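You operate a simulated robot arm through the tools that you are given. There is no shell and no other tool. Be economical: measure what you need, move in short steps, check, and stop when the job is done.

You run a simulated robot arm. Do the job below in one go: nothing can be reset, and whatever is moved stays where it is left.

JOB
Put two scoops of grit from the tub into the cup and close the tub.
Fine: rest the lid on the counter under the socket strip while you scoop; lay the scoop back on its spot.

The check looks at the end state, three seconds after you hand in, the way a careful person would. Anything else that was tipped, shoved, dropped, spilled or broken makes it a failure. Lids that push on must go on centred and level and be pressed home; caps that screw on are set level and turned clockwise until they are tight.

ROBOT AND FRAMES
A 6-joint arm with a two-finger parallel gripper, fixed in place. Base frame: the origin is at the foot of the arm, x ahead of it, y to its left, z up. Units: m, rad, N and s.
With the tool pointing down near the work surface it reaches from about 0.32 to 0.7 m from the base axis. Its first joint turns from -2.897 to 2.897 rad. Payload 4.1 kg.
The tool frame sits at the grasp point between the pads (the TCP): z along the fingers, y along the line on which they close. The tips reach 0.023 m beyond it. Largest opening 0.094 m; finger width 0.038, thickness 0.01; the body of the gripper, 0.054 by 0.096 m, starts 0.039 m behind the TCP.
Orientation is told as [roll, pitch, yaw] about the base's x, y, z axes, in that order, counted from this pose: with the fingers straight down and closing along the base's y, the tool's x points along the base's -x, its y along +y and its z along -z.

CONTROLS
- The arm moves only by the tool move_arm. Its argument "motion" is a list of rows, each an object of numbers (a shift or turn left out is 0, a gripper value left out holds the last): "fingers": the finger opening in m, from 0 to 0.094; "x", "y", "z": the shift along the tool's x, y, z in units of 50 mm (1.0 is 50 mm); "rx", "ry", "rz": the turn, a rotation vector about the tool's x, y, z in units of 4 degrees (1.0 is 4 degrees). In form: [{"fingers": .., "x": .., "y": .., "z": .., "rx": .., "ry": .., "rz": ..}, ...]. A call has 1 to 8 rows; each row shifts and turns the commanded pose from where the row before left it, along the tool's axes as they then stand. A call with a number of a shift or a turn outside -1 to 1 is refused whole. A row lasts 0.2 s, in which the tool goes at most 0.05 m and 0.15 rad; a call with a longer step from one row to the next is refused whole, and so is a gripper value outside its range. Where a pose cannot be reached the arm comes as near as it can. A force on the tool above 40 N (or 10 N above the force at the start of the call, whichever is more), or a blocked arm, ends the call early, and 0.2 s more pass. Each finger travels about 0.045 m/s and halts on what it meets, pressing with about 39 N; the grip force reading is that of the motor and also rises with nothing between the fingers. The clock runs only during rows and for 0.2 s after the last one: add rows that do not move to give the fingers time. It gives the time, the measured TCP pose, the force on the tool (base axes), the opening and the grip force at its end, in the units of the frame above (readings bear some noise), with the torque about the TCP (base axes, N m) and any sound that the robot's microphone picked up.
- Cameras (640 x 400 px; columns grow to the right, rows downward): "scene" is fixed at [0.0475, 0.5008, 1.661]; the picture's right is [-0.30, -0.95, 0.00], its down [-0.90, 0.28, -0.33] and it looks along [0.32, -0.10, -0.94] (base axes); focal length 334 px, centre (320, 200). "wrist" rides on the gripper at [0.086, 0.016, -0.074] in the tool frame; the picture's right is [-0.18, 0.98, 0.00], its down [-0.58, -0.11, -0.81] and it looks along [-0.79, -0.15, 0.59] (tool axes); focal length 243 px, centre (320, 200). There is no depth. A picture from a camera that has moved, and an enlarged one, comes with that camera's place and axes in the base frame and with its lens.
- get_image(camera): a new picture of that camera. The clock stands still meanwhile.
- raise_lower(by): slides the trunk up (or, below 0, down) by that many m; the arm rides with it, the base frame stays. It gives what a move gives, with no picture.
- zoom(camera, box): a new picture of the part [left, top, right, bottom] of that camera's present view, enlarged. The clock stands still meanwhile.
- job_done(): hands the job in; it is judged then, once.

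Go step by step. Nothing tells you positions but the pictures and the camera data: compare them with the known pose of the tool, close in by small moves and look again before you grip or let go. The budget is 120 turns and 68 pictures, counting those below and the enlarged ones. Unless the task says otherwise, let go and move clear before handing in, and close with one line.

The tools are called after "Request:" as name(argument=value, ...) on one line, values as JSON. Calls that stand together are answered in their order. move_arm: Moves the arm, as the interface text tells. Its arguments: {"type":"object","properties":{"motion":{"type":"array"}},"required":["motion"]} The other tools are called the same way: raise_lower (by) slides the trunk up or down; get_image (camera) takes a picture; zoom (camera, box) takes an enlarged picture of a part of a camera's view; job_done () hands the job in.

At the start:

```text
time: 0.0
tcp_pos: [0.2323, 0.279, 1.2809]
ee_rot: [-0.001, 0.002, 0.001]
contact_force: [0.8, 0.4, -0.3]
torque: [-0.01, 0.03, 0.0]
opening: 0.0939
grip_force: 0.1
trunk travel left (down, up): [-0.525, 0.065]
```

scene: 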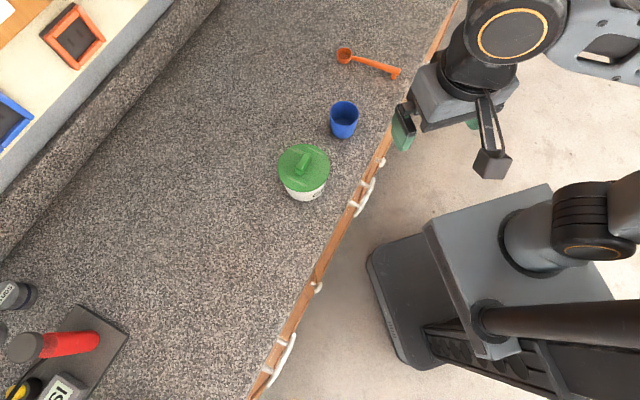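
wrist: 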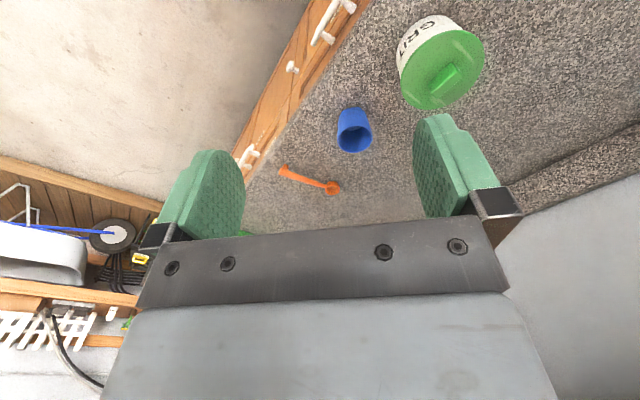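

I see the tub with its green lid at about (0.35, 0.44), the blue cup at about (0.48, 0.30) and the orange scoop from about (0.70, 0.23) to (0.60, 0.115), with the counter at about z 0.9. I'll look closer at all of these.

Request:
zoom(camera="scene", box=[250, 30, 410, 130])

Request:
zoom(camera="scene", box=[240, 120, 400, 220])

Request:
zoom(camera="scene", box=[0, 0, 320, 200])

Request:
zoom(camera="wrist", box=[240, 0, 560, 200])

```text
4.00 times, centred on (330, 80) of scene
camera zoom: at [0.0475, 0.5008, 1.661], right [-0.3, -0.95, 0.0], down [-0.9, 0.28, -0.33], along [0.32, -0.1, -0.94], focal length 1337 px, centre (280, 680)
```

zoom: 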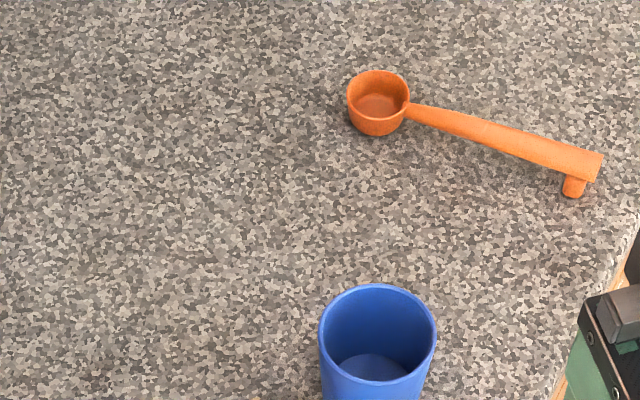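

```text
4.00 times, centred on (320, 170) of scene
camera zoom: at [0.0475, 0.5008, 1.661], right [-0.3, -0.95, 0.0], down [-0.9, 0.28, -0.33], along [0.32, -0.1, -0.94], focal length 1337 px, centre (320, 320)
```

zoom: 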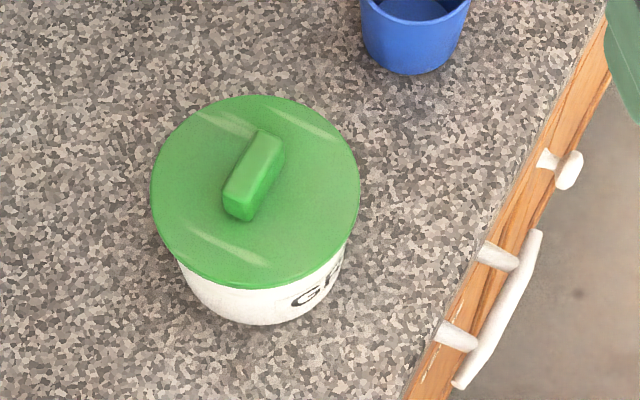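

```text
2.00 times, centred on (160, 100) of scene
camera zoom: at [0.0475, 0.5008, 1.661], right [-0.3, -0.95, 0.0], down [-0.9, 0.28, -0.33], along [0.32, -0.1, -0.94], focal length 669 px, centre (640, 400)
```

zoom: 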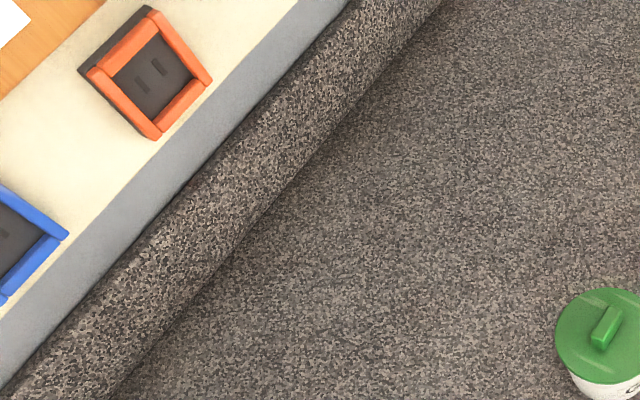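

```text
2.00 times, centred on (400, 100) of wrist
camera zoom: at [0.1459, 0.2953, 1.3585], right [0.18, 0.98, 0.0], down [0.58, -0.11, 0.81], along [0.79, -0.15, -0.59], focal length 485 px, centre (160, 400)
```

zoom: 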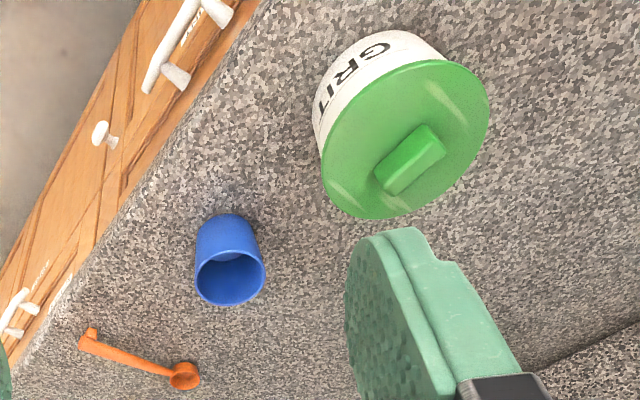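

The counter edge runs at 45°, with the sockets on the back wall and clear counter between. First I'll lower the trunk so the arm can work near the counter.

Request:
raise_lower(by=-0.15)

```text
time: 1.8
tcp_pos: [0.2314, 0.2812, 1.1333]
ee_rot: [0.001, 0.001, 0.0]
contact_force: [-0.1, -0.1, 1.1]
torque: [0.01, -0.01, 0.01]
opening: 0.094
grip_force: 0.0
trunk travel left (down, up): [-0.375, 0.215]
```

The trunk is down and the TCP is at z 1.13. Next I turn the wrist so the fingers close across the lid's knob.

Request:
move_arm(motion=[{"rz": 1}, {"rz": 1}, {"rz": 1}, {"rz": 1}, {"rz": 1}, {"rz": 1}, {"rz": 1}, {"rz": 1}])

```text
time: 3.5
tcp_pos: [0.2317, 0.2796, 1.1335]
ee_rot: [-0.001, -0.002, -0.561]
contact_force: [-0.1, 0.6, 0.1]
torque: [-0.02, 0.03, 0.0]
opening: 0.0937
grip_force: 0.0
trunk travel left (down, up): [-0.375, 0.215]
```

The yaw is −32°. I finish the turn and move over the lid, staying high.

Request:
move_arm(motion=[{"rz": 1}, {"rz": 0.25}, {"y": 0.8}, {"y": 0.8}, {"y": 0.8}, {"y": 0.8}, {"y": 0.8}, {}])

Request:
get_image(camera="wrist")

Request:
get_image(camera="scene")

```text
time: 5.3
tcp_pos: [0.3503, 0.4405, 1.1329]
ee_rot: [-0.003, 0.001, -0.645]
contact_force: [-0.1, 0.4, -0.8]
torque: [-0.03, 0.01, 0.02]
opening: 0.0941
grip_force: 0.0
trunk travel left (down, up): [-0.375, 0.215]
```

```text
61 pictures are left
camera wrist: at [0.2922, 0.5046, 1.2087], right [0.74, 0.67, 0.0], down [0.4, -0.44, 0.81], along [0.54, -0.6, -0.59], focal length 243 px, centre (320, 200)
```

wrist: 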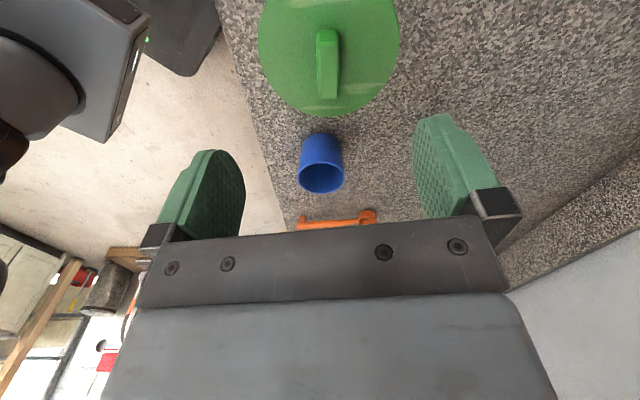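

```text
60 pictures are left
```

scene: 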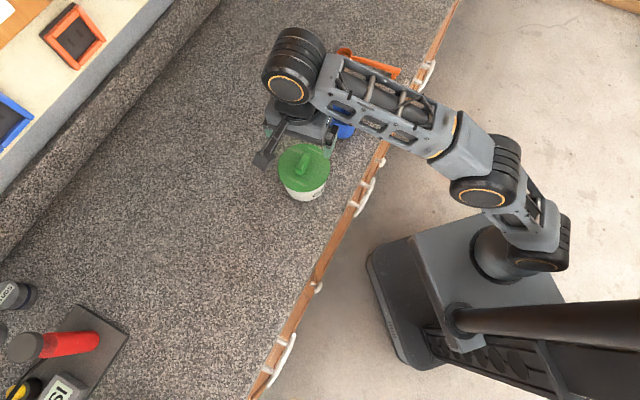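

The knob centre is at about (0.358, 0.441) with its top near z 1.01. I zoom in on its orientation before descending.

Request:
zoom(camera="wrist", box=[240, 0, 432, 120])

Request:
zoom(camera="scene", box=[264, 130, 344, 210])

```text
3.33 times, centred on (336, 60) of wrist
camera zoom: at [0.2922, 0.5046, 1.2087], right [0.74, 0.67, 0.0], down [0.4, -0.44, 0.81], along [0.54, -0.6, -0.59], focal length 809 px, centre (267, 667)
```

zoom: 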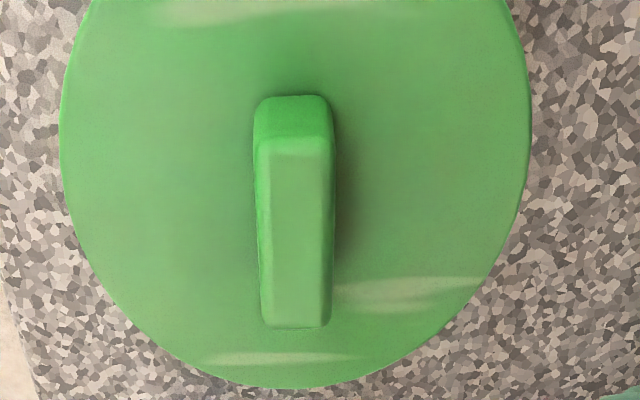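

```text
5.00 times, centred on (304, 170) of scene
camera zoom: at [0.0475, 0.5008, 1.661], right [-0.3, -0.95, 0.0], down [-0.9, 0.28, -0.33], along [0.32, -0.1, -0.94], focal length 1672 px, centre (400, 350)
```

zoom: 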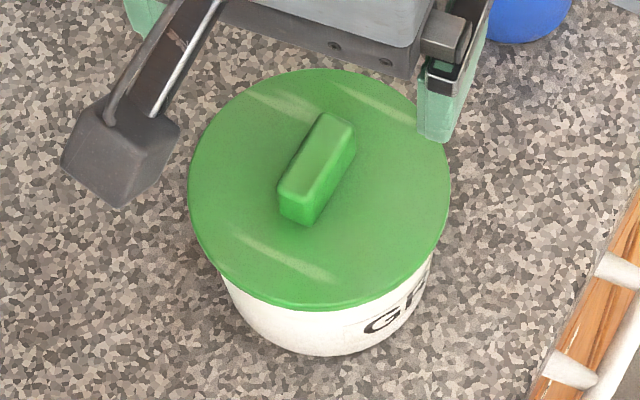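

The knob actually lies at about −45°, in line with the counter, and is centred near (0.361, 0.4395). I correct the turn and shift, and go part of the way down.

Request:
move_arm(motion=[{"rz": 1}, {"rz": 1}, {"x": -0.166, "y": 0.138}, {"z": 0.5}, {"z": 0.5}, {"z": 0.5}, {}])

Request:
get_image(camera="wrist")

Request:
zoom(camera="scene", box=[240, 100, 400, 220])

```text
time: 7.0
tcp_pos: [0.3622, 0.4398, 1.0569]
ee_rot: [-0.001, 0.003, -0.784]
contact_force: [0.5, 0.2, 0.4]
torque: [0.01, -0.03, -0.02]
opening: 0.0939
grip_force: 0.1
trunk travel left (down, up): [-0.375, 0.215]
```

```text
57 pictures are left
camera wrist: at [0.3129, 0.5114, 1.1338], right [0.82, 0.57, 0.0], down [0.33, -0.49, 0.81], along [0.46, -0.67, -0.59], focal length 243 px, centre (320, 200)
```

wrist: 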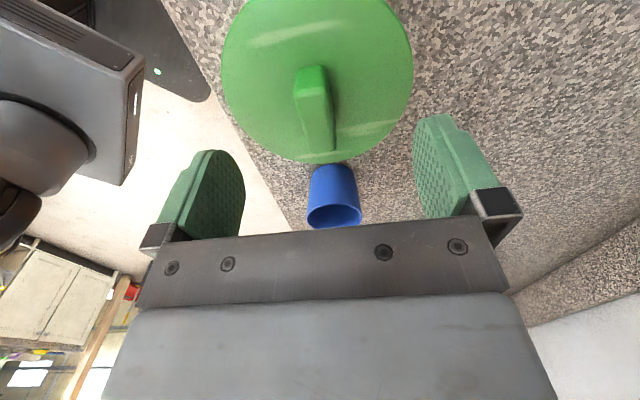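

```text
3.33 times, centred on (320, 160) of scene
camera zoom: at [0.0475, 0.5008, 1.661], right [-0.3, -0.95, 0.0], down [-0.9, 0.28, -0.33], along [0.32, -0.1, -0.94], focal length 1114 px, centre (320, 333)
```

zoom: 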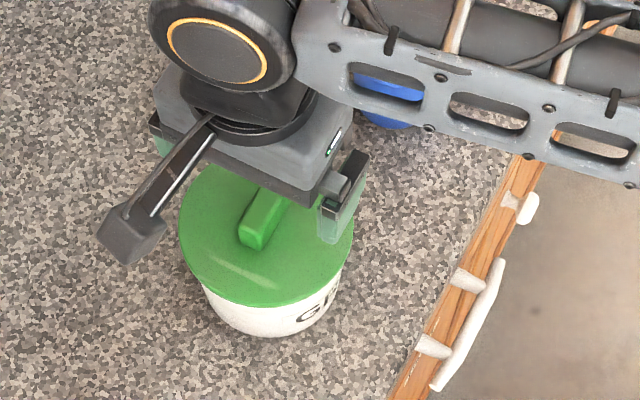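

Alignment is good, so I descend gently toward TCP z 1.006 and watch the force.

Request:
move_arm(motion=[{"z": 0.3}, {"z": 0.25}, {"z": 0.2}, {"z": 0.15}, {"z": 0.1}, {}])

Request:
get_image(camera="wrist")

Request:
zoom(camera="scene", box=[240, 100, 400, 220])

```text
time: 8.2
tcp_pos: [0.3633, 0.4386, 1.0161]
ee_rot: [0.018, 0.005, -0.784]
contact_force: [0.4, -0.5, 15.6]
torque: [-0.53, 0.56, -0.01]
opening: 0.0941
grip_force: 0.0
trunk travel left (down, up): [-0.375, 0.215]
stopped in row 6: the force on the tool passed its limit at 42 N (the readings are from after the stop); the commanded pose is now the measured one
```

```text
55 pictures are left
camera wrist: at [0.3126, 0.5095, 1.0923], right [0.82, 0.57, 0.02], down [0.33, -0.5, 0.8], along [0.46, -0.66, -0.6], focal length 243 px, centre (320, 200)
```

wrist: 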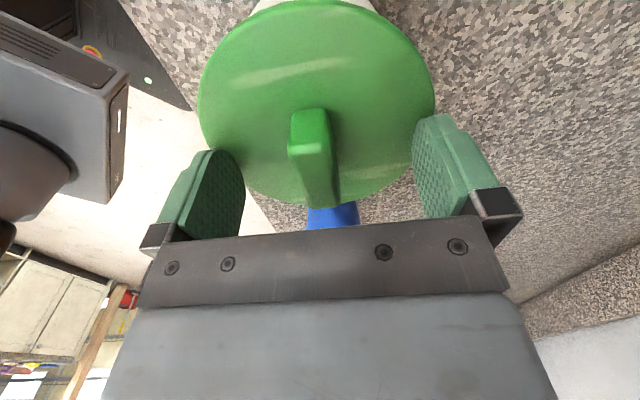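

```text
3.33 times, centred on (320, 160) of scene
camera zoom: at [0.0475, 0.5008, 1.661], right [-0.3, -0.95, 0.0], down [-0.9, 0.28, -0.33], along [0.32, -0.1, -0.94], focal length 1114 px, centre (320, 333)
```

zoom: 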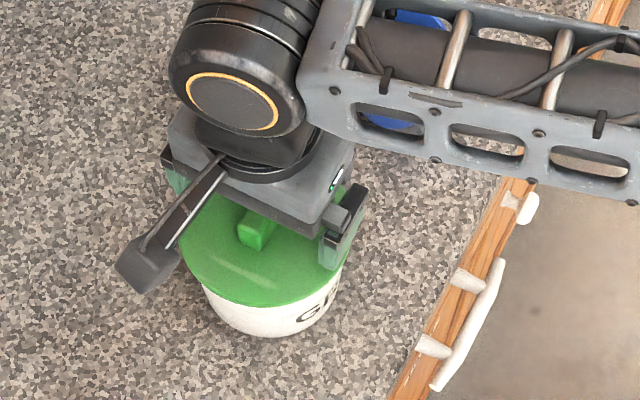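

The tips touched the lid disc, which puts its top at about z 0.993. I back up 4 mm, level the tool and close on the knob.

Request:
move_arm(motion=[{"z": -0.09, "rx": 0.13, "ry": -0.23}, {}, {"fingers": 0.045}, {}, {}])

Request:
get_image(camera="wrist")

```text
time: 9.4
tcp_pos: [0.3637, 0.4404, 1.0161]
ee_rot: [0.005, -0.014, -0.787]
contact_force: [0.3, 0.2, 0.8]
torque: [0.01, -0.04, 0.0]
opening: 0.0446
grip_force: 0.0
trunk travel left (down, up): [-0.375, 0.215]
```

```text
53 pictures are left
camera wrist: at [0.3133, 0.5118, 1.0922], right [0.82, 0.56, 0.01], down [0.32, -0.48, 0.81], along [0.46, -0.67, -0.58], focal length 243 px, centre (320, 200)
```

wrist: 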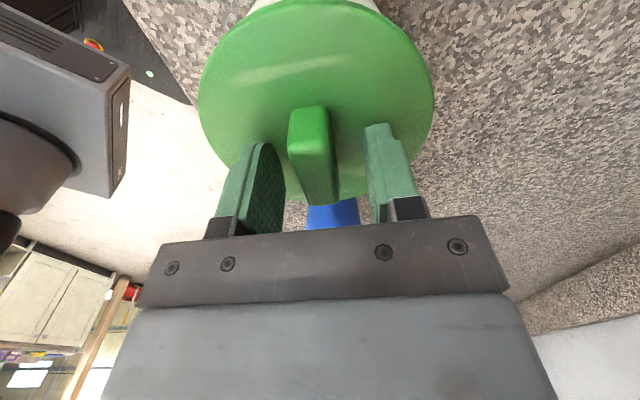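

The knob is centred between the pads and aligned with them. I trim the small tilt and grip.

Request:
move_arm(motion=[{"rx": 0.19, "ry": 0.09}, {}, {"fingers": 0.0}, {}, {}, {}, {}])

```text
time: 11.1
tcp_pos: [0.3639, 0.4395, 1.0167]
ee_rot: [-0.012, -0.008, -0.784]
contact_force: [0.0, 0.4, 1.9]
torque: [0.04, -0.05, -0.06]
opening: 0.017
grip_force: 38.7
trunk travel left (down, up): [-0.375, 0.215]
```

I have the knob gripped at a 17 mm opening. Now I lift straight up, slowly at first.

Request:
move_arm(motion=[{"z": -0.1}, {"z": -0.2}, {"z": -0.4}, {"z": -0.6}, {"z": -0.6}, {}])

Request:
get_image(camera="scene")

```text
time: 12.4
tcp_pos: [0.3626, 0.4417, 1.1095]
ee_rot: [-0.01, -0.007, -0.786]
contact_force: [-0.2, 0.0, 0.3]
torque: [0.0, -0.03, 0.03]
opening: 0.017
grip_force: 39.0
trunk travel left (down, up): [-0.375, 0.215]
```

```text
52 pictures are left
```

scene: 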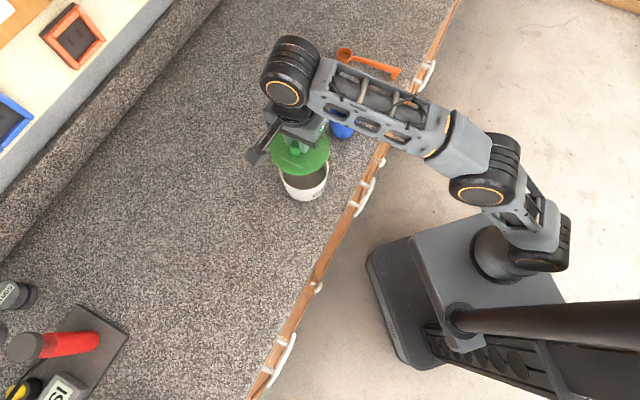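

The lid is off and held. I carry it left along the counter to clear space on the wall side.

Request:
move_arm(motion=[{"x": 0.75, "y": 0.16}, {"x": 0.75, "y": 0.16}, {"x": 0.75, "y": 0.16}, {"x": 0.75, "y": 0.16}, {"x": 0.7, "y": 0.16}, {"z": 0.7}, {"z": 0.7}, {}])

Request:
get_image(camera="scene")

```text
time: 14.2
tcp_pos: [0.2436, 0.5445, 1.0076]
ee_rot: [-0.011, -0.007, -0.787]
contact_force: [0.1, -0.1, -0.4]
torque: [-0.02, -0.02, 0.0]
opening: 0.0171
grip_force: 38.2
out of reach, approached as far as the arm can: row 2, 3, 4, 5
trunk travel left (down, up): [-0.375, 0.215]
```

```text
51 pictures are left
```

scene: 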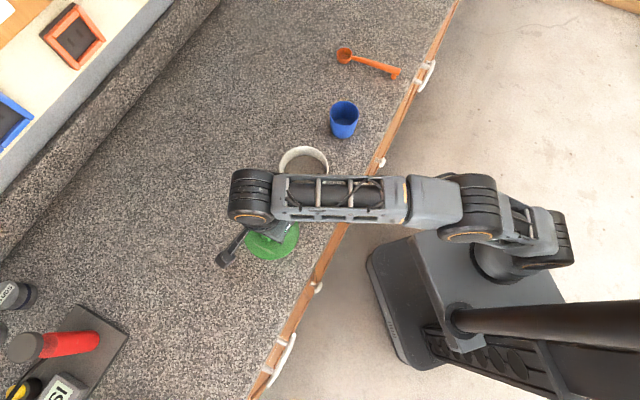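

The arm hit its reach limit at this trunk height. I raise the tool and lower the trunk a bit for more reach.

Request:
move_arm(motion=[{"z": -0.8}, {"z": -0.8}, {"z": -0.8}, {}])

Request:
raise_lower(by=-0.12)

```text
time: 15.2
tcp_pos: [0.237, 0.5221, 1.114]
ee_rot: [-0.009, -0.006, -0.786]
contact_force: [0.0, -0.3, -0.1]
torque: [-0.01, 0.03, 0.0]
opening: 0.0169
grip_force: 39.2
out of reach, approached as far as the arm can: row 2, 3
trunk travel left (down, up): [-0.375, 0.215]
```

```text
time: 16.8
tcp_pos: [0.2378, 0.5213, 0.9936]
ee_rot: [-0.008, -0.008, -0.785]
contact_force: [-0.5, -1.0, -0.4]
torque: [0.0, 0.01, -0.03]
opening: 0.0173
grip_force: 38.9
trunk travel left (down, up): [-0.255, 0.335]
```

Reach turns out to grow as the tool sits lower relative to the trunk, so I raise the trunk instead.

Request:
raise_lower(by=0.2)

Request:
move_arm(motion=[{"z": 0.8}, {"z": 0.8}, {"z": 0.8}, {"z": 0.8}, {}])

```text
time: 18.9
tcp_pos: [0.2362, 0.5224, 1.1929]
ee_rot: [-0.008, -0.006, -0.785]
contact_force: [-0.8, -0.2, -1.2]
torque: [-0.01, -0.01, 0.01]
opening: 0.0169
grip_force: 38.9
trunk travel left (down, up): [-0.455, 0.135]
```

```text
time: 20.1
tcp_pos: [0.2381, 0.5214, 1.0344]
ee_rot: [-0.008, -0.006, -0.785]
contact_force: [0.8, -0.7, -1.1]
torque: [-0.02, 0.02, 0.02]
opening: 0.017
grip_force: 39.9
trunk travel left (down, up): [-0.455, 0.135]
```

Now there is room. I move the lid further back on the counter and start down.

Request:
move_arm(motion=[{"x": 0.3, "y": 0.73}, {"x": 0.3, "y": 0.73}, {"z": 0.7}, {"z": 0.5}, {}])

Request:
get_image(camera="scene")

Request:
get_image(camera="wrist")

```text
time: 21.3
tcp_pos: [0.2647, 0.5854, 0.9705]
ee_rot: [-0.008, -0.007, -0.787]
contact_force: [0.7, 1.1, 0.1]
torque: [0.01, -0.01, 0.04]
opening: 0.0169
grip_force: 39.5
out of reach, approached as far as the arm can: row 2
trunk travel left (down, up): [-0.455, 0.135]
```

```text
50 pictures are left
```

scene: 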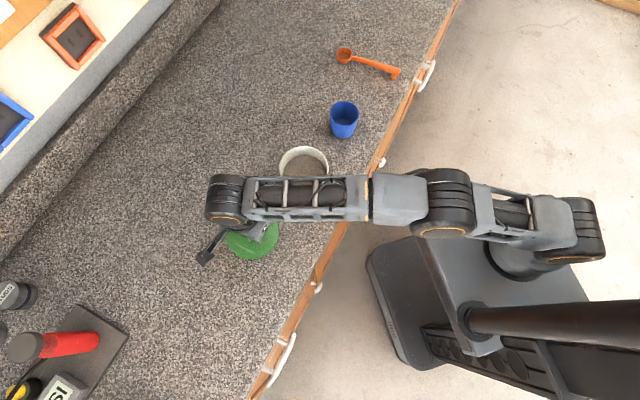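

```text
49 pictures are left
camera wrist: at [0.217, 0.6588, 1.0458], right [0.83, 0.56, -0.01], down [0.34, -0.48, 0.81], along [0.45, -0.67, -0.58], focal length 243 px, centre (320, 200)
```

wrist: 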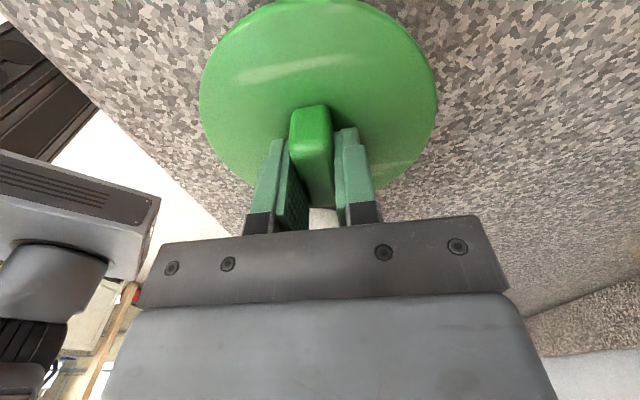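

The lid is over clear counter at about (0.265, 0.585). I lower it slowly until it touches.

Request:
move_arm(motion=[{"z": 0.2}, {"z": 0.15}, {"z": 0.1}, {"z": 0.06}, {"z": 0.06}, {"z": 0.06}, {"z": 0.06}, {}])

```text
time: 23.1
tcp_pos: [0.2658, 0.5859, 0.9399]
ee_rot: [-0.005, -0.005, -0.785]
contact_force: [-0.6, 1.3, 22.0]
torque: [0.01, -0.14, 0.02]
opening: 0.017
grip_force: 39.1
trunk travel left (down, up): [-0.455, 0.135]
```

The lid has touched down at TCP z 0.940. I ease off, open and rise.

Request:
move_arm(motion=[{"z": -0.05}, {"fingers": 0.05}, {}, {}, {"z": -0.3}, {"z": -0.6}, {"z": -0.7}, {}])

Request:
get_image(camera="scene")

Request:
get_image(camera="wrist")

```text
time: 24.9
tcp_pos: [0.2665, 0.5859, 1.0181]
ee_rot: [-0.009, -0.006, -0.785]
contact_force: [0.5, -1.0, -0.1]
torque: [-0.01, 0.01, -0.02]
opening: 0.0497
grip_force: 0.0
trunk travel left (down, up): [-0.455, 0.135]
```

```text
48 pictures are left
```

scene: 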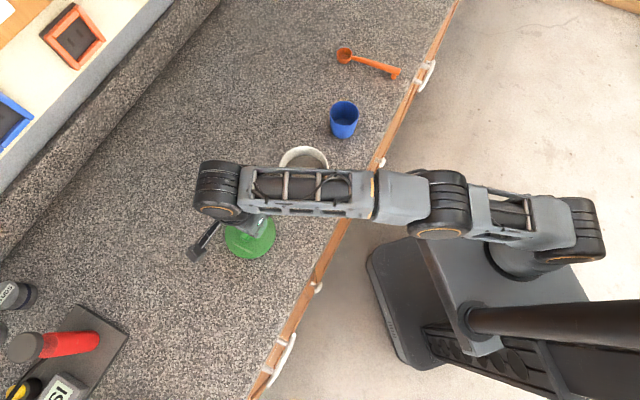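

```text
47 pictures are left
camera wrist: at [0.218, 0.6587, 1.0925], right [0.83, 0.56, -0.01], down [0.34, -0.48, 0.81], along [0.45, -0.67, -0.58], focal length 243 px, centre (320, 200)
```

wrist: 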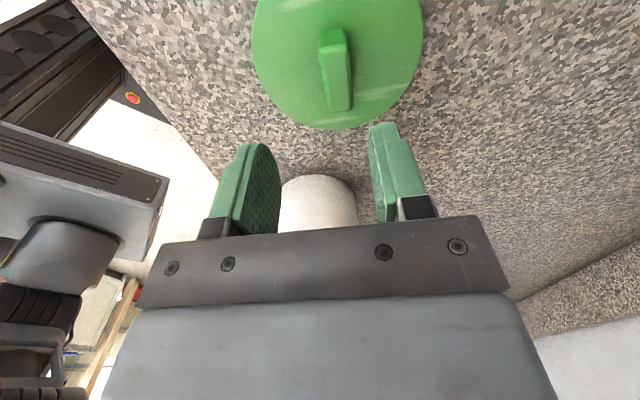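

The lid rests on the counter. Next I move up and over towards the scoop, passing high above the tub and cup.

Request:
move_arm(motion=[{"z": -0.8, "y": -0.4}, {"z": -0.8, "y": -0.4}, {"x": -0.9, "y": -0.2}, {"x": -1}, {"x": -1}, {"x": -1}, {"x": -1}, {"x": -1}])

Request:
move_arm(motion=[{"x": -1}, {"x": -1}, {"x": -1}, {"x": -1}, {}])

Request:
get_image(camera="scene")

Request:
zoom(camera="scene", box=[220, 130, 380, 270])

```text
time: 26.7
tcp_pos: [0.4398, 0.3442, 1.1009]
ee_rot: [-0.009, -0.007, -0.786]
contact_force: [1.0, 0.4, -0.5]
torque: [0.02, 0.02, 0.0]
opening: 0.05
grip_force: 0.2
trunk travel left (down, up): [-0.455, 0.135]
```

```text
time: 27.9
tcp_pos: [0.5821, 0.2015, 1.1033]
ee_rot: [-0.01, -0.007, -0.784]
contact_force: [1.0, 0.2, 0.4]
torque: [0.0, -0.01, -0.03]
opening: 0.0503
grip_force: 0.0
trunk travel left (down, up): [-0.455, 0.135]
```

```text
46 pictures are left
```

scene: 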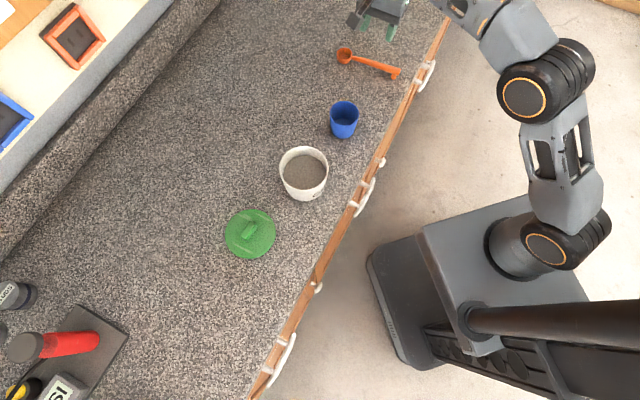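

```text
2.86 times, centred on (300, 200) of scene
camera zoom: at [0.0475, 0.5008, 1.661], right [-0.3, -0.95, 0.0], down [-0.9, 0.28, -0.33], along [0.32, -0.1, -0.94], focal length 955 px, centre (377, 200)
```

zoom: 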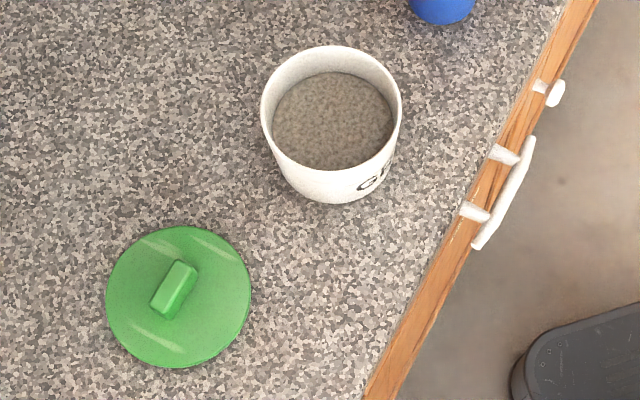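

The tub is open, with grit about 33 mm below the rim. Now I turn the wrist so the fingers will close across the scoop handle, which lies at about 54°.

Request:
move_arm(motion=[{"rz": -1}, {"rz": -1}, {"rz": -1}, {"rz": -1}, {"rz": -1}, {"rz": -1}, {"rz": -1}, {"rz": -1}])

Request:
move_arm(motion=[{"rz": -1}, {"rz": -1}, {"rz": -1}, {"rz": -1}, {"rz": -1}, {"rz": -1}, {"rz": -1}, {"rz": -1}])

Request:
move_arm(motion=[{"rz": -1}, {"rz": -1}, {"rz": -1}, {"rz": -1}, {"rz": -1}, {"rz": -1}, {"rz": -1}, {"rz": -1}])

Request:
get_image(camera="wrist")

```text
time: 29.7
tcp_pos: [0.5813, 0.2024, 1.1029]
ee_rot: [-0.011, -0.002, -0.225]
contact_force: [-0.2, 0.5, 0.0]
torque: [0.0, 0.0, 0.0]
opening: 0.0502
grip_force: 0.0
trunk travel left (down, up): [-0.455, 0.135]
```

```text
time: 31.5
tcp_pos: [0.5814, 0.2014, 1.1025]
ee_rot: [-0.011, 0.006, 0.333]
contact_force: [0.0, 1.0, -0.1]
torque: [-0.02, 0.0, -0.01]
opening: 0.0499
grip_force: 0.1
trunk travel left (down, up): [-0.455, 0.135]
```

```text
time: 33.3
tcp_pos: [0.5809, 0.2031, 1.1028]
ee_rot: [-0.005, 0.009, 0.891]
contact_force: [0.6, -0.6, 0.3]
torque: [-0.03, 0.0, 0.03]
opening: 0.0503
grip_force: 0.1
trunk travel left (down, up): [-0.455, 0.135]
```

```text
44 pictures are left
camera wrist: at [0.5141, 0.145, 1.1787], right [-0.65, 0.76, -0.01], down [0.45, 0.39, 0.8], along [0.61, 0.52, -0.6], focal length 243 px, centre (320, 200)
```

wrist: 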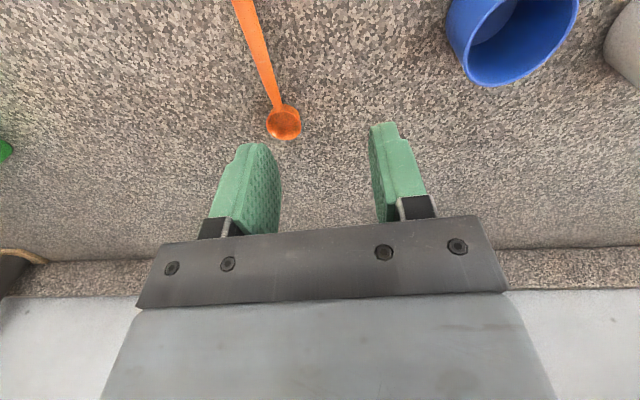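

The scoop bowl is at about (0.687, 0.229) and the handle at about 52°. I move over the handle and go partly down.

Request:
move_arm(motion=[{"rz": -0.35, "ry": -0.13}, {"x": 0.22, "y": -0.68}, {"x": 0.226, "y": -0.674}, {"z": 0.7}, {"z": 0.7}, {"z": 0.4}, {}])

Request:
get_image(camera="wrist")

Request:
zoom(camera="scene", box=[310, 10, 470, 110])

```text
time: 34.9
tcp_pos: [0.6204, 0.1448, 1.0126]
ee_rot: [-0.008, -0.001, 0.915]
contact_force: [0.4, -0.1, -0.4]
torque: [0.02, -0.01, 0.04]
opening: 0.0498
grip_force: 0.0
trunk travel left (down, up): [-0.455, 0.135]
```

```text
43 pictures are left
camera wrist: at [0.5538, 0.0844, 1.0887], right [-0.67, 0.75, -0.01], down [0.44, 0.4, 0.81], along [0.6, 0.53, -0.59], focal length 243 px, centre (320, 200)
```

wrist: 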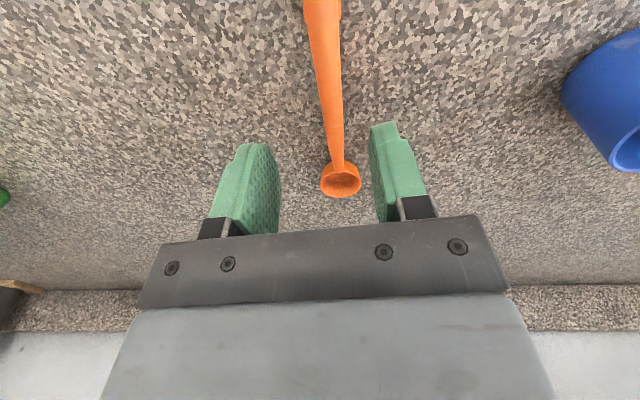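

```text
4.00 times, centred on (390, 60) of scene
camera zoom: at [0.0475, 0.5008, 1.661], right [-0.3, -0.95, 0.0], down [-0.9, 0.28, -0.33], along [0.32, -0.1, -0.94], focal length 1337 px, centre (40, 760)
```

zoom: 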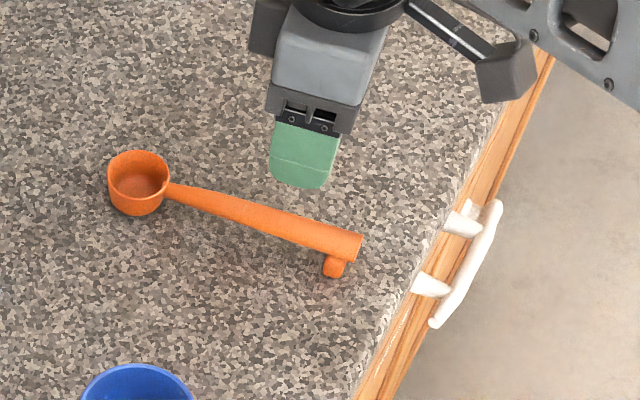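

The fingers straddle the handle with a few mm of offset. I trim that, lower further and check again.

Request:
move_arm(motion=[{"rz": 0.5, "y": 0.07}, {"z": 0.5}, {"z": 0.5}, {}])

Request:
get_image(camera="wrist")

Request:
zoom(camera="scene", box=[310, 10, 470, 110])

```text
time: 35.9
tcp_pos: [0.6191, 0.1443, 0.9619]
ee_rot: [-0.004, -0.002, 0.88]
contact_force: [0.0, -0.1, 0.1]
torque: [0.0, 0.0, 0.01]
opening: 0.0501
grip_force: 0.1
trunk travel left (down, up): [-0.455, 0.135]
```

```text
41 pictures are left
camera wrist: at [0.5502, 0.0871, 1.0381], right [-0.64, 0.77, -0.01], down [0.45, 0.38, 0.81], along [0.62, 0.51, -0.59], focal length 243 px, centre (320, 200)
```

wrist: 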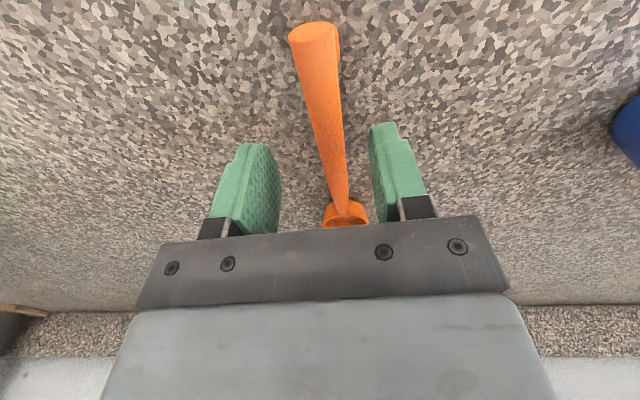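

```text
4.00 times, centred on (390, 60) of scene
camera zoom: at [0.0475, 0.5008, 1.661], right [-0.3, -0.95, 0.0], down [-0.9, 0.28, -0.33], along [0.32, -0.1, -0.94], focal length 1337 px, centre (40, 760)
```

zoom: 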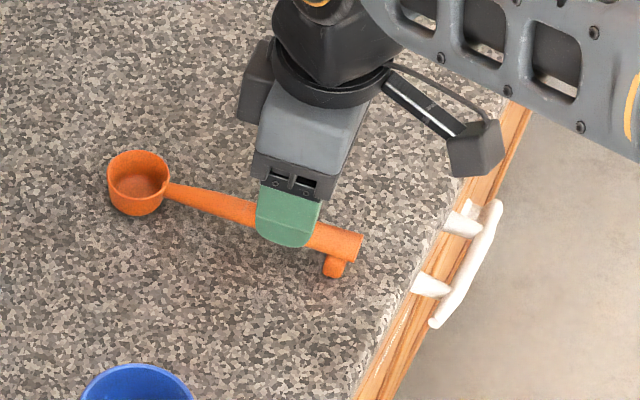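

The handle is between the fingers, about 5 mm off-centre. I shift, descend slowly to just above the counter and grip.

Request:
move_arm(motion=[{"y": 0.11}, {"z": 0.3}, {"z": 0.2}, {"z": 0.1}, {"z": 0.06}, {}])

Request:
get_image(camera="wrist")

Request:
zoom(camera="scene", box=[330, 30, 410, 90])

```text
time: 37.3
tcp_pos: [0.6148, 0.1476, 0.9289]
ee_rot: [-0.007, 0.003, 0.88]
contact_force: [-0.4, 0.5, 0.0]
torque: [0.0, 0.02, 0.0]
opening: 0.05
grip_force: 0.1
trunk travel left (down, up): [-0.455, 0.135]
```

```text
39 pictures are left
camera wrist: at [0.5474, 0.0907, 1.0058], right [-0.64, 0.77, -0.01], down [0.45, 0.38, 0.81], along [0.62, 0.51, -0.59], focal length 243 px, centre (320, 200)
```

wrist: 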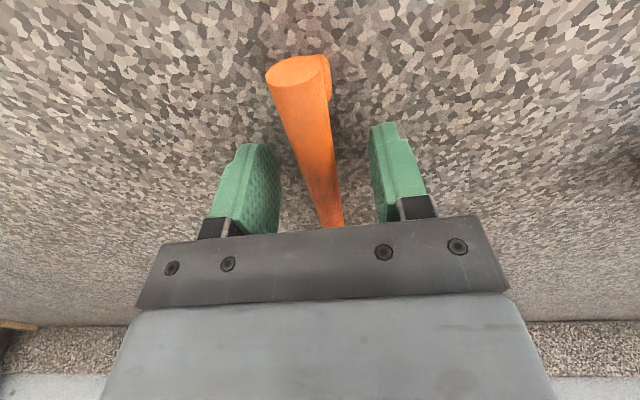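

```text
6.67 times, centred on (370, 60) of scene
camera zoom: at [0.0475, 0.5008, 1.661], right [-0.3, -0.95, 0.0], down [-0.9, 0.28, -0.33], along [0.32, -0.1, -0.94], focal length 2229 px, centre (-13, 1133)
```

zoom: 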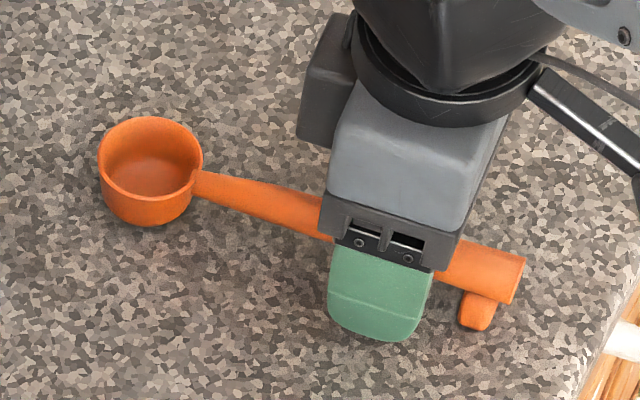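

The handle lies centred between the pads. I lower 3 mm more and close.

Request:
move_arm(motion=[{"z": 0.06}, {"fingers": 0.03}, {}, {"fingers": 0.0}, {}, {}, {}])

Request:
zoom(camera="scene", box=[330, 30, 410, 90])

```text
time: 38.9
tcp_pos: [0.6147, 0.1489, 0.9264]
ee_rot: [-0.004, 0.0, 0.879]
contact_force: [0.4, 0.2, 0.2]
torque: [0.02, 0.01, -0.02]
opening: 0.0153
grip_force: 39.2
trunk travel left (down, up): [-0.455, 0.135]
```

```text
6.67 times, centred on (370, 60) of scene
camera zoom: at [0.0475, 0.5008, 1.661], right [-0.3, -0.95, 0.0], down [-0.9, 0.28, -0.33], along [0.32, -0.1, -0.94], focal length 2229 px, centre (-13, 1133)
```

zoom: 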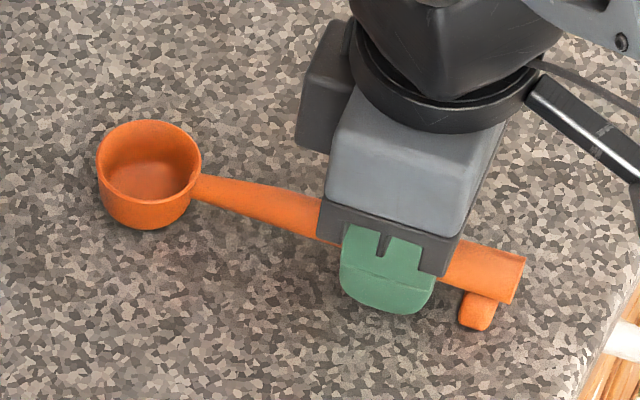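

The scoop is held, with its bowl 109 mm ahead of the TCP at nearly TCP height. I lift it and draw it in towards the base.

Request:
move_arm(motion=[{"z": -0.3}, {"z": -0.6}, {"z": -0.6, "x": 0.5}, {"z": -0.8, "x": 0.5}, {"z": -0.8, "x": 0.4}, {}])

Request:
move_arm(motion=[{"rz": 1}, {"rz": 1}, {"rz": 1}, {"rz": 1}, {"rz": 1}, {"rz": 1}, {"rz": 1}, {"rz": 1}])

Request:
move_arm(motion=[{"rz": 1}, {"rz": 1}, {"rz": 1}, {"rz": 1}, {"rz": 1}, {"rz": 1}, {"rz": 1}, {"rz": 1}])

Request:
move_arm(motion=[{"rz": 1}, {"rz": 1}, {"rz": 1}, {"rz": 1}, {"rz": 1}, {"rz": 1}, {"rz": 1}, {"rz": 0.85}])

Request:
get_image(camera="scene")

```text
time: 40.3
tcp_pos: [0.5664, 0.0931, 1.0842]
ee_rot: [-0.005, 0.001, 0.881]
contact_force: [-0.4, -0.3, -0.4]
torque: [-0.01, -0.02, 0.01]
opening: 0.0153
grip_force: 38.7
trunk travel left (down, up): [-0.455, 0.135]
```

```text
time: 42.1
tcp_pos: [0.5697, 0.0957, 1.0823]
ee_rot: [-0.005, -0.002, 0.321]
contact_force: [0.4, 0.6, -0.5]
torque: [-0.02, 0.0, -0.02]
opening: 0.0156
grip_force: 38.7
trunk travel left (down, up): [-0.455, 0.135]
```

```text
time: 43.9
tcp_pos: [0.5703, 0.0943, 1.083]
ee_rot: [-0.003, -0.004, -0.239]
contact_force: [-0.6, 0.4, -1.8]
torque: [-0.03, 0.0, -0.02]
opening: 0.0154
grip_force: 38.9
trunk travel left (down, up): [-0.455, 0.135]
```

```text
time: 45.7
tcp_pos: [0.5692, 0.0939, 1.0824]
ee_rot: [0.001, -0.005, -0.788]
contact_force: [0.5, 0.0, 0.1]
torque: [0.02, 0.04, 0.0]
opening: 0.0154
grip_force: 39.1
trunk travel left (down, up): [-0.455, 0.135]
```

```text
36 pictures are left
```

scene: 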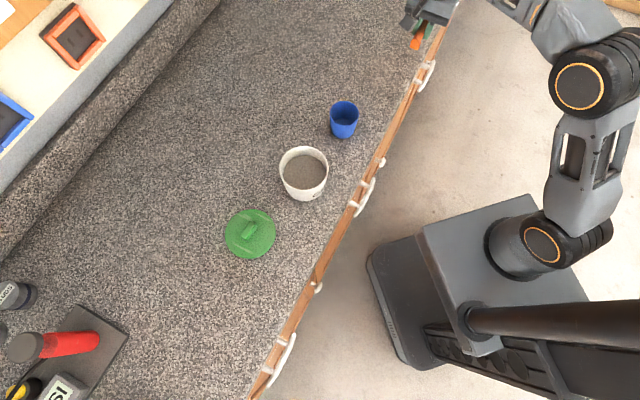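

The scoop is now along the counter, with the bowl towards −s. Before filling it, I check that the pouring attitude over the cup is reachable, starting with a move above the cup.

Request:
move_arm(motion=[{"x": 0.9, "y": 0.24}, {"x": 0.9, "y": 0.24}, {"x": 0.9, "y": 0.24}, {"x": 0.9, "y": 0.24}, {"x": 0.9, "y": 0.24}, {"x": 0.9, "y": 0.24}, {"x": 0.96, "y": 0.24}, {}])

Request:
move_arm(motion=[{"rx": -1}, {"rx": -1}, {"rx": -1}, {"rx": -1}, {"rx": -1}, {"rx": -1}, {"rx": -1}, {"rx": -1}])

Request:
move_arm(motion=[{"rx": -1}, {"rx": -1}, {"rx": -1}, {"rx": -1}, {"rx": -1}, {"rx": -1}, {"rx": -1}, {"rx": -1}])

Request:
get_image(camera="scene")

```text
time: 47.5
tcp_pos: [0.4018, 0.3777, 1.0808]
ee_rot: [0.001, -0.008, -0.787]
contact_force: [0.6, -0.5, 0.7]
torque: [0.03, 0.06, 0.03]
opening: 0.0153
grip_force: 38.9
trunk travel left (down, up): [-0.455, 0.135]
```

```text
time: 49.3
tcp_pos: [0.404, 0.3783, 1.0788]
ee_rot: [0.56, -0.006, -0.785]
contact_force: [0.3, 0.9, -0.2]
torque: [-0.04, 0.01, -0.01]
opening: 0.0154
grip_force: 39.1
trunk travel left (down, up): [-0.455, 0.135]
```

```text
time: 51.1
tcp_pos: [0.407, 0.3785, 1.0835]
ee_rot: [0.958, -0.018, -0.804]
contact_force: [-0.3, 0.5, -0.7]
torque: [0.0, 0.04, -0.01]
opening: 0.0154
grip_force: 39.1
out of reach, approached as far as the arm can: row 7, 8
trunk travel left (down, up): [-0.455, 0.135]
```

```text
35 pictures are left
```

scene: 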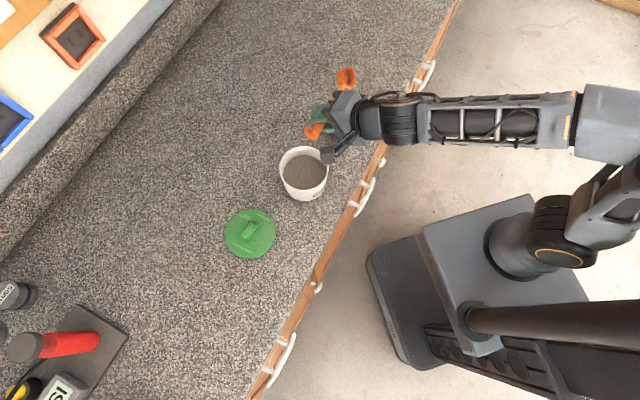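

Rolling towards the base jams at about 56°, probably because the wrist gets too close in. I roll back and will try with the bowl pointing outward, so the fingers end up pointing along the counter.

Request:
move_arm(motion=[{"rx": 1}, {"rx": 1}, {"rx": 1}, {"rx": 1}, {"rx": 1}, {"rx": 1}, {"rx": 1}, {"rx": 1}])

Request:
move_arm(motion=[{"rx": 1, "y": -0.3}, {"rx": 1, "y": -0.3}, {"rx": 1, "y": -0.3}, {"rx": 1, "y": -0.3}, {"rx": 1, "y": -0.3}, {"rx": 1, "y": -0.3}, {}])

```text
time: 52.9
tcp_pos: [0.4075, 0.3776, 1.0839]
ee_rot: [0.443, -0.015, -0.796]
contact_force: [-0.1, 0.0, -0.2]
torque: [0.0, 0.03, 0.01]
opening: 0.0155
grip_force: 39.2
trunk travel left (down, up): [-0.455, 0.135]
```

```text
time: 54.5
tcp_pos: [0.3443, 0.3162, 1.061]
ee_rot: [0.023, -0.013, -0.795]
contact_force: [0.4, -0.3, -0.6]
torque: [0.0, 0.01, 0.0]
opening: 0.0156
grip_force: 39.0
trunk travel left (down, up): [-0.455, 0.135]
```

I now turn the scoop to point outward (ψ ≈ +45°).

Request:
move_arm(motion=[{"rz": -1, "rx": 0.3, "ry": 0.18}, {"rz": -1}, {"rz": -1}, {"rz": -1}, {"rz": -1}, {"rz": -1}, {"rz": -1}, {"rz": -1}])

Request:
move_arm(motion=[{"rz": -1}, {"rz": -1}, {"rz": -1}, {"rz": -1}, {"rz": -1}, {"rz": -1}, {"rz": -1}, {"rz": -1}])

Request:
move_arm(motion=[{"rz": -1}, {"rz": -1}, {"rz": -1}, {"rz": -1}, {"rz": -1}, {"rz": -1}, {"rz": -0.7}, {}])

```text
time: 56.3
tcp_pos: [0.3461, 0.3165, 1.061]
ee_rot: [0.002, -0.002, -0.239]
contact_force: [0.8, -0.2, -0.1]
torque: [0.01, 0.07, 0.04]
opening: 0.0156
grip_force: 39.2
trunk travel left (down, up): [-0.455, 0.135]
```

```text
time: 58.1
tcp_pos: [0.3469, 0.3177, 1.0598]
ee_rot: [0.0, -0.002, 0.321]
contact_force: [-0.3, 0.4, 0.4]
torque: [-0.01, 0.03, 0.0]
opening: 0.0155
grip_force: 38.9
trunk travel left (down, up): [-0.455, 0.135]
```

```text
time: 59.9
tcp_pos: [0.3455, 0.3186, 1.0602]
ee_rot: [-0.002, -0.004, 0.789]
contact_force: [-0.3, -0.3, -0.9]
torque: [0.02, 0.02, 0.0]
opening: 0.0155
grip_force: 38.9
trunk travel left (down, up): [-0.455, 0.135]
```

Now I move the bowl over the cup and test the roll, with the fingers swinging towards +s.

Request:
move_arm(motion=[{"z": -0.4}, {"y": -0.7, "x": 0.17}, {"y": -0.7, "x": 0.17}, {"y": -0.7, "x": 0.16}, {}])

Request:
move_arm(motion=[{"rx": -1}, {"rx": -1}, {"rx": -1}, {"rx": -1}, {"rx": -1}, {"rx": -1}, {"rx": -1}, {"rx": -1}])

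Request:
move_arm(motion=[{"rx": -1}, {"rx": -1}, {"rx": -1}, {"rx": -1}, {"rx": -1}, {"rx": -1}, {"rx": -1}, {"rx": -1}])

Request:
move_arm(motion=[{"rx": -1}, {"rx": -1}, {"rx": -1}, {"rx": -1}, {"rx": -1}, {"rx": -1}, {"rx": -1}, {"rx": -1}])

Request:
get_image(camera="scene")

```text
time: 61.1
tcp_pos: [0.4022, 0.2261, 1.08]
ee_rot: [-0.001, -0.002, 0.79]
contact_force: [-0.5, 0.0, -1.0]
torque: [-0.05, 0.0, 0.01]
opening: 0.0155
grip_force: 39.0
trunk travel left (down, up): [-0.455, 0.135]
```

```text
time: 62.9
tcp_pos: [0.4017, 0.2251, 1.0797]
ee_rot: [0.557, -0.003, 0.789]
contact_force: [-0.3, 1.1, -0.4]
torque: [-0.02, 0.0, 0.0]
opening: 0.0153
grip_force: 39.4
trunk travel left (down, up): [-0.455, 0.135]
```

```text
time: 64.7
tcp_pos: [0.401, 0.2255, 1.0799]
ee_rot: [1.117, -0.005, 0.787]
contact_force: [-1.1, 0.4, -0.1]
torque: [-0.01, -0.03, 0.0]
opening: 0.0156
grip_force: 39.0
trunk travel left (down, up): [-0.455, 0.135]
```

```text
time: 66.5
tcp_pos: [0.3913, 0.241, 1.0709]
ee_rot: [1.667, -0.001, 0.782]
contact_force: [0.7, -0.8, -0.1]
torque: [-0.02, 0.04, 0.01]
opening: 0.0151
grip_force: 39.3
out of reach, approached as far as the arm can: row 8
trunk travel left (down, up): [-0.455, 0.135]
```

```text
34 pictures are left
```

scene: 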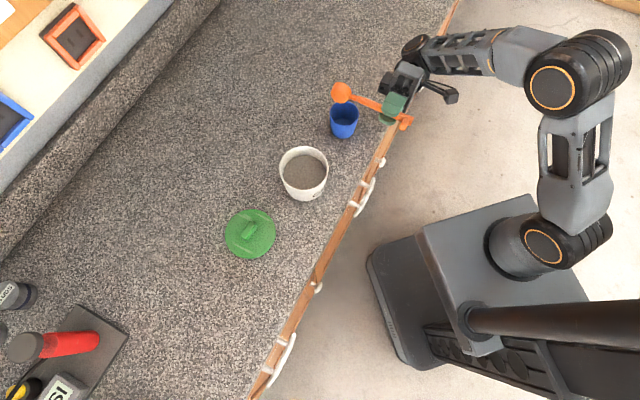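

It reaches 95° this way. I try yawing about 24° towards base +x, which brings the wrist closer in, to see whether it rolls further.

Request:
move_arm(motion=[{"ry": -1}, {"ry": -1}, {"ry": -1}, {"ry": -1}, {"ry": -1}, {"ry": -1}, {}])

Request:
move_arm(motion=[{"rx": -1}, {"rx": -1}, {"rx": -1}, {"rx": -1}, {"rx": -1}, {"rx": -1}, {"rx": -1}, {}])

Request:
get_image(camera="scene")

```text
time: 68.1
tcp_pos: [0.3891, 0.241, 1.0715]
ee_rot: [1.664, 0.039, 0.369]
contact_force: [0.6, -0.6, -0.3]
torque: [-0.01, 0.06, 0.02]
opening: 0.0154
grip_force: 38.6
trunk travel left (down, up): [-0.455, 0.135]
```

```text
time: 69.9
tcp_pos: [0.3894, 0.2417, 1.0709]
ee_rot: [2.015, 0.039, 0.372]
contact_force: [0.6, -0.5, -0.8]
torque: [-0.02, 0.0, 0.0]
opening: 0.0155
grip_force: 38.9
out of reach, approached as far as the arm can: row 6, 7
trunk travel left (down, up): [-0.455, 0.135]
```

```text
33 pictures are left
```

scene: 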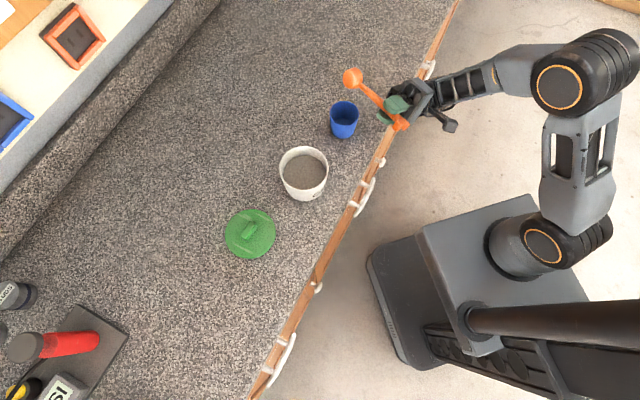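

The 115° roll is reachable at ψ ≈ 21°, so I'll use that heading for both scooping and pouring. I roll back level now.

Request:
move_arm(motion=[{"rx": 1}, {"rx": 1}, {"rx": 1}, {"rx": 1}, {"rx": 1}, {"rx": 1}, {"rx": 1}, {"rx": 1}])

Request:
move_arm(motion=[{"rx": 1}, {"rx": 1}, {"rx": 1}, {"rx": 1}, {"rx": 1}, {"rx": 1}, {"rx": 1}, {"rx": 1}])

Request:
move_arm(motion=[{"rx": 1}, {"rx": 1}, {"rx": 1}, {"rx": 1}, {"rx": 1}, {"rx": 1}, {"rx": 1}, {"rx": 1}])

Request:
move_arm(motion=[{"rx": 1}, {"rx": 1}, {"rx": 1}, {"rx": 1}, {"rx": 0.5}, {"ry": -0.5}, {}])

```text
time: 71.7
tcp_pos: [0.3896, 0.242, 1.0711]
ee_rot: [1.455, 0.04, 0.371]
contact_force: [0.1, 0.2, -1.0]
torque: [-0.02, 0.01, -0.02]
opening: 0.0155
grip_force: 38.6
trunk travel left (down, up): [-0.455, 0.135]
```

```text
time: 73.5
tcp_pos: [0.3905, 0.2425, 1.0698]
ee_rot: [0.897, 0.037, 0.372]
contact_force: [0.0, 0.5, -0.4]
torque: [0.02, 0.02, 0.0]
opening: 0.0154
grip_force: 39.3
trunk travel left (down, up): [-0.455, 0.135]
```

```text
time: 75.3
tcp_pos: [0.3898, 0.2413, 1.0712]
ee_rot: [0.336, 0.04, 0.372]
contact_force: [0.5, 0.1, 0.3]
torque: [-0.02, 0.02, 0.01]
opening: 0.0154
grip_force: 39.3
trunk travel left (down, up): [-0.455, 0.135]
```

```text
time: 76.9
tcp_pos: [0.3902, 0.2411, 1.0723]
ee_rot: [0.024, 0.003, 0.37]
contact_force: [-0.4, 0.3, -0.9]
torque: [-0.01, 0.0, -0.01]
opening: 0.0154
grip_force: 39.0
trunk travel left (down, up): [-0.455, 0.135]
```

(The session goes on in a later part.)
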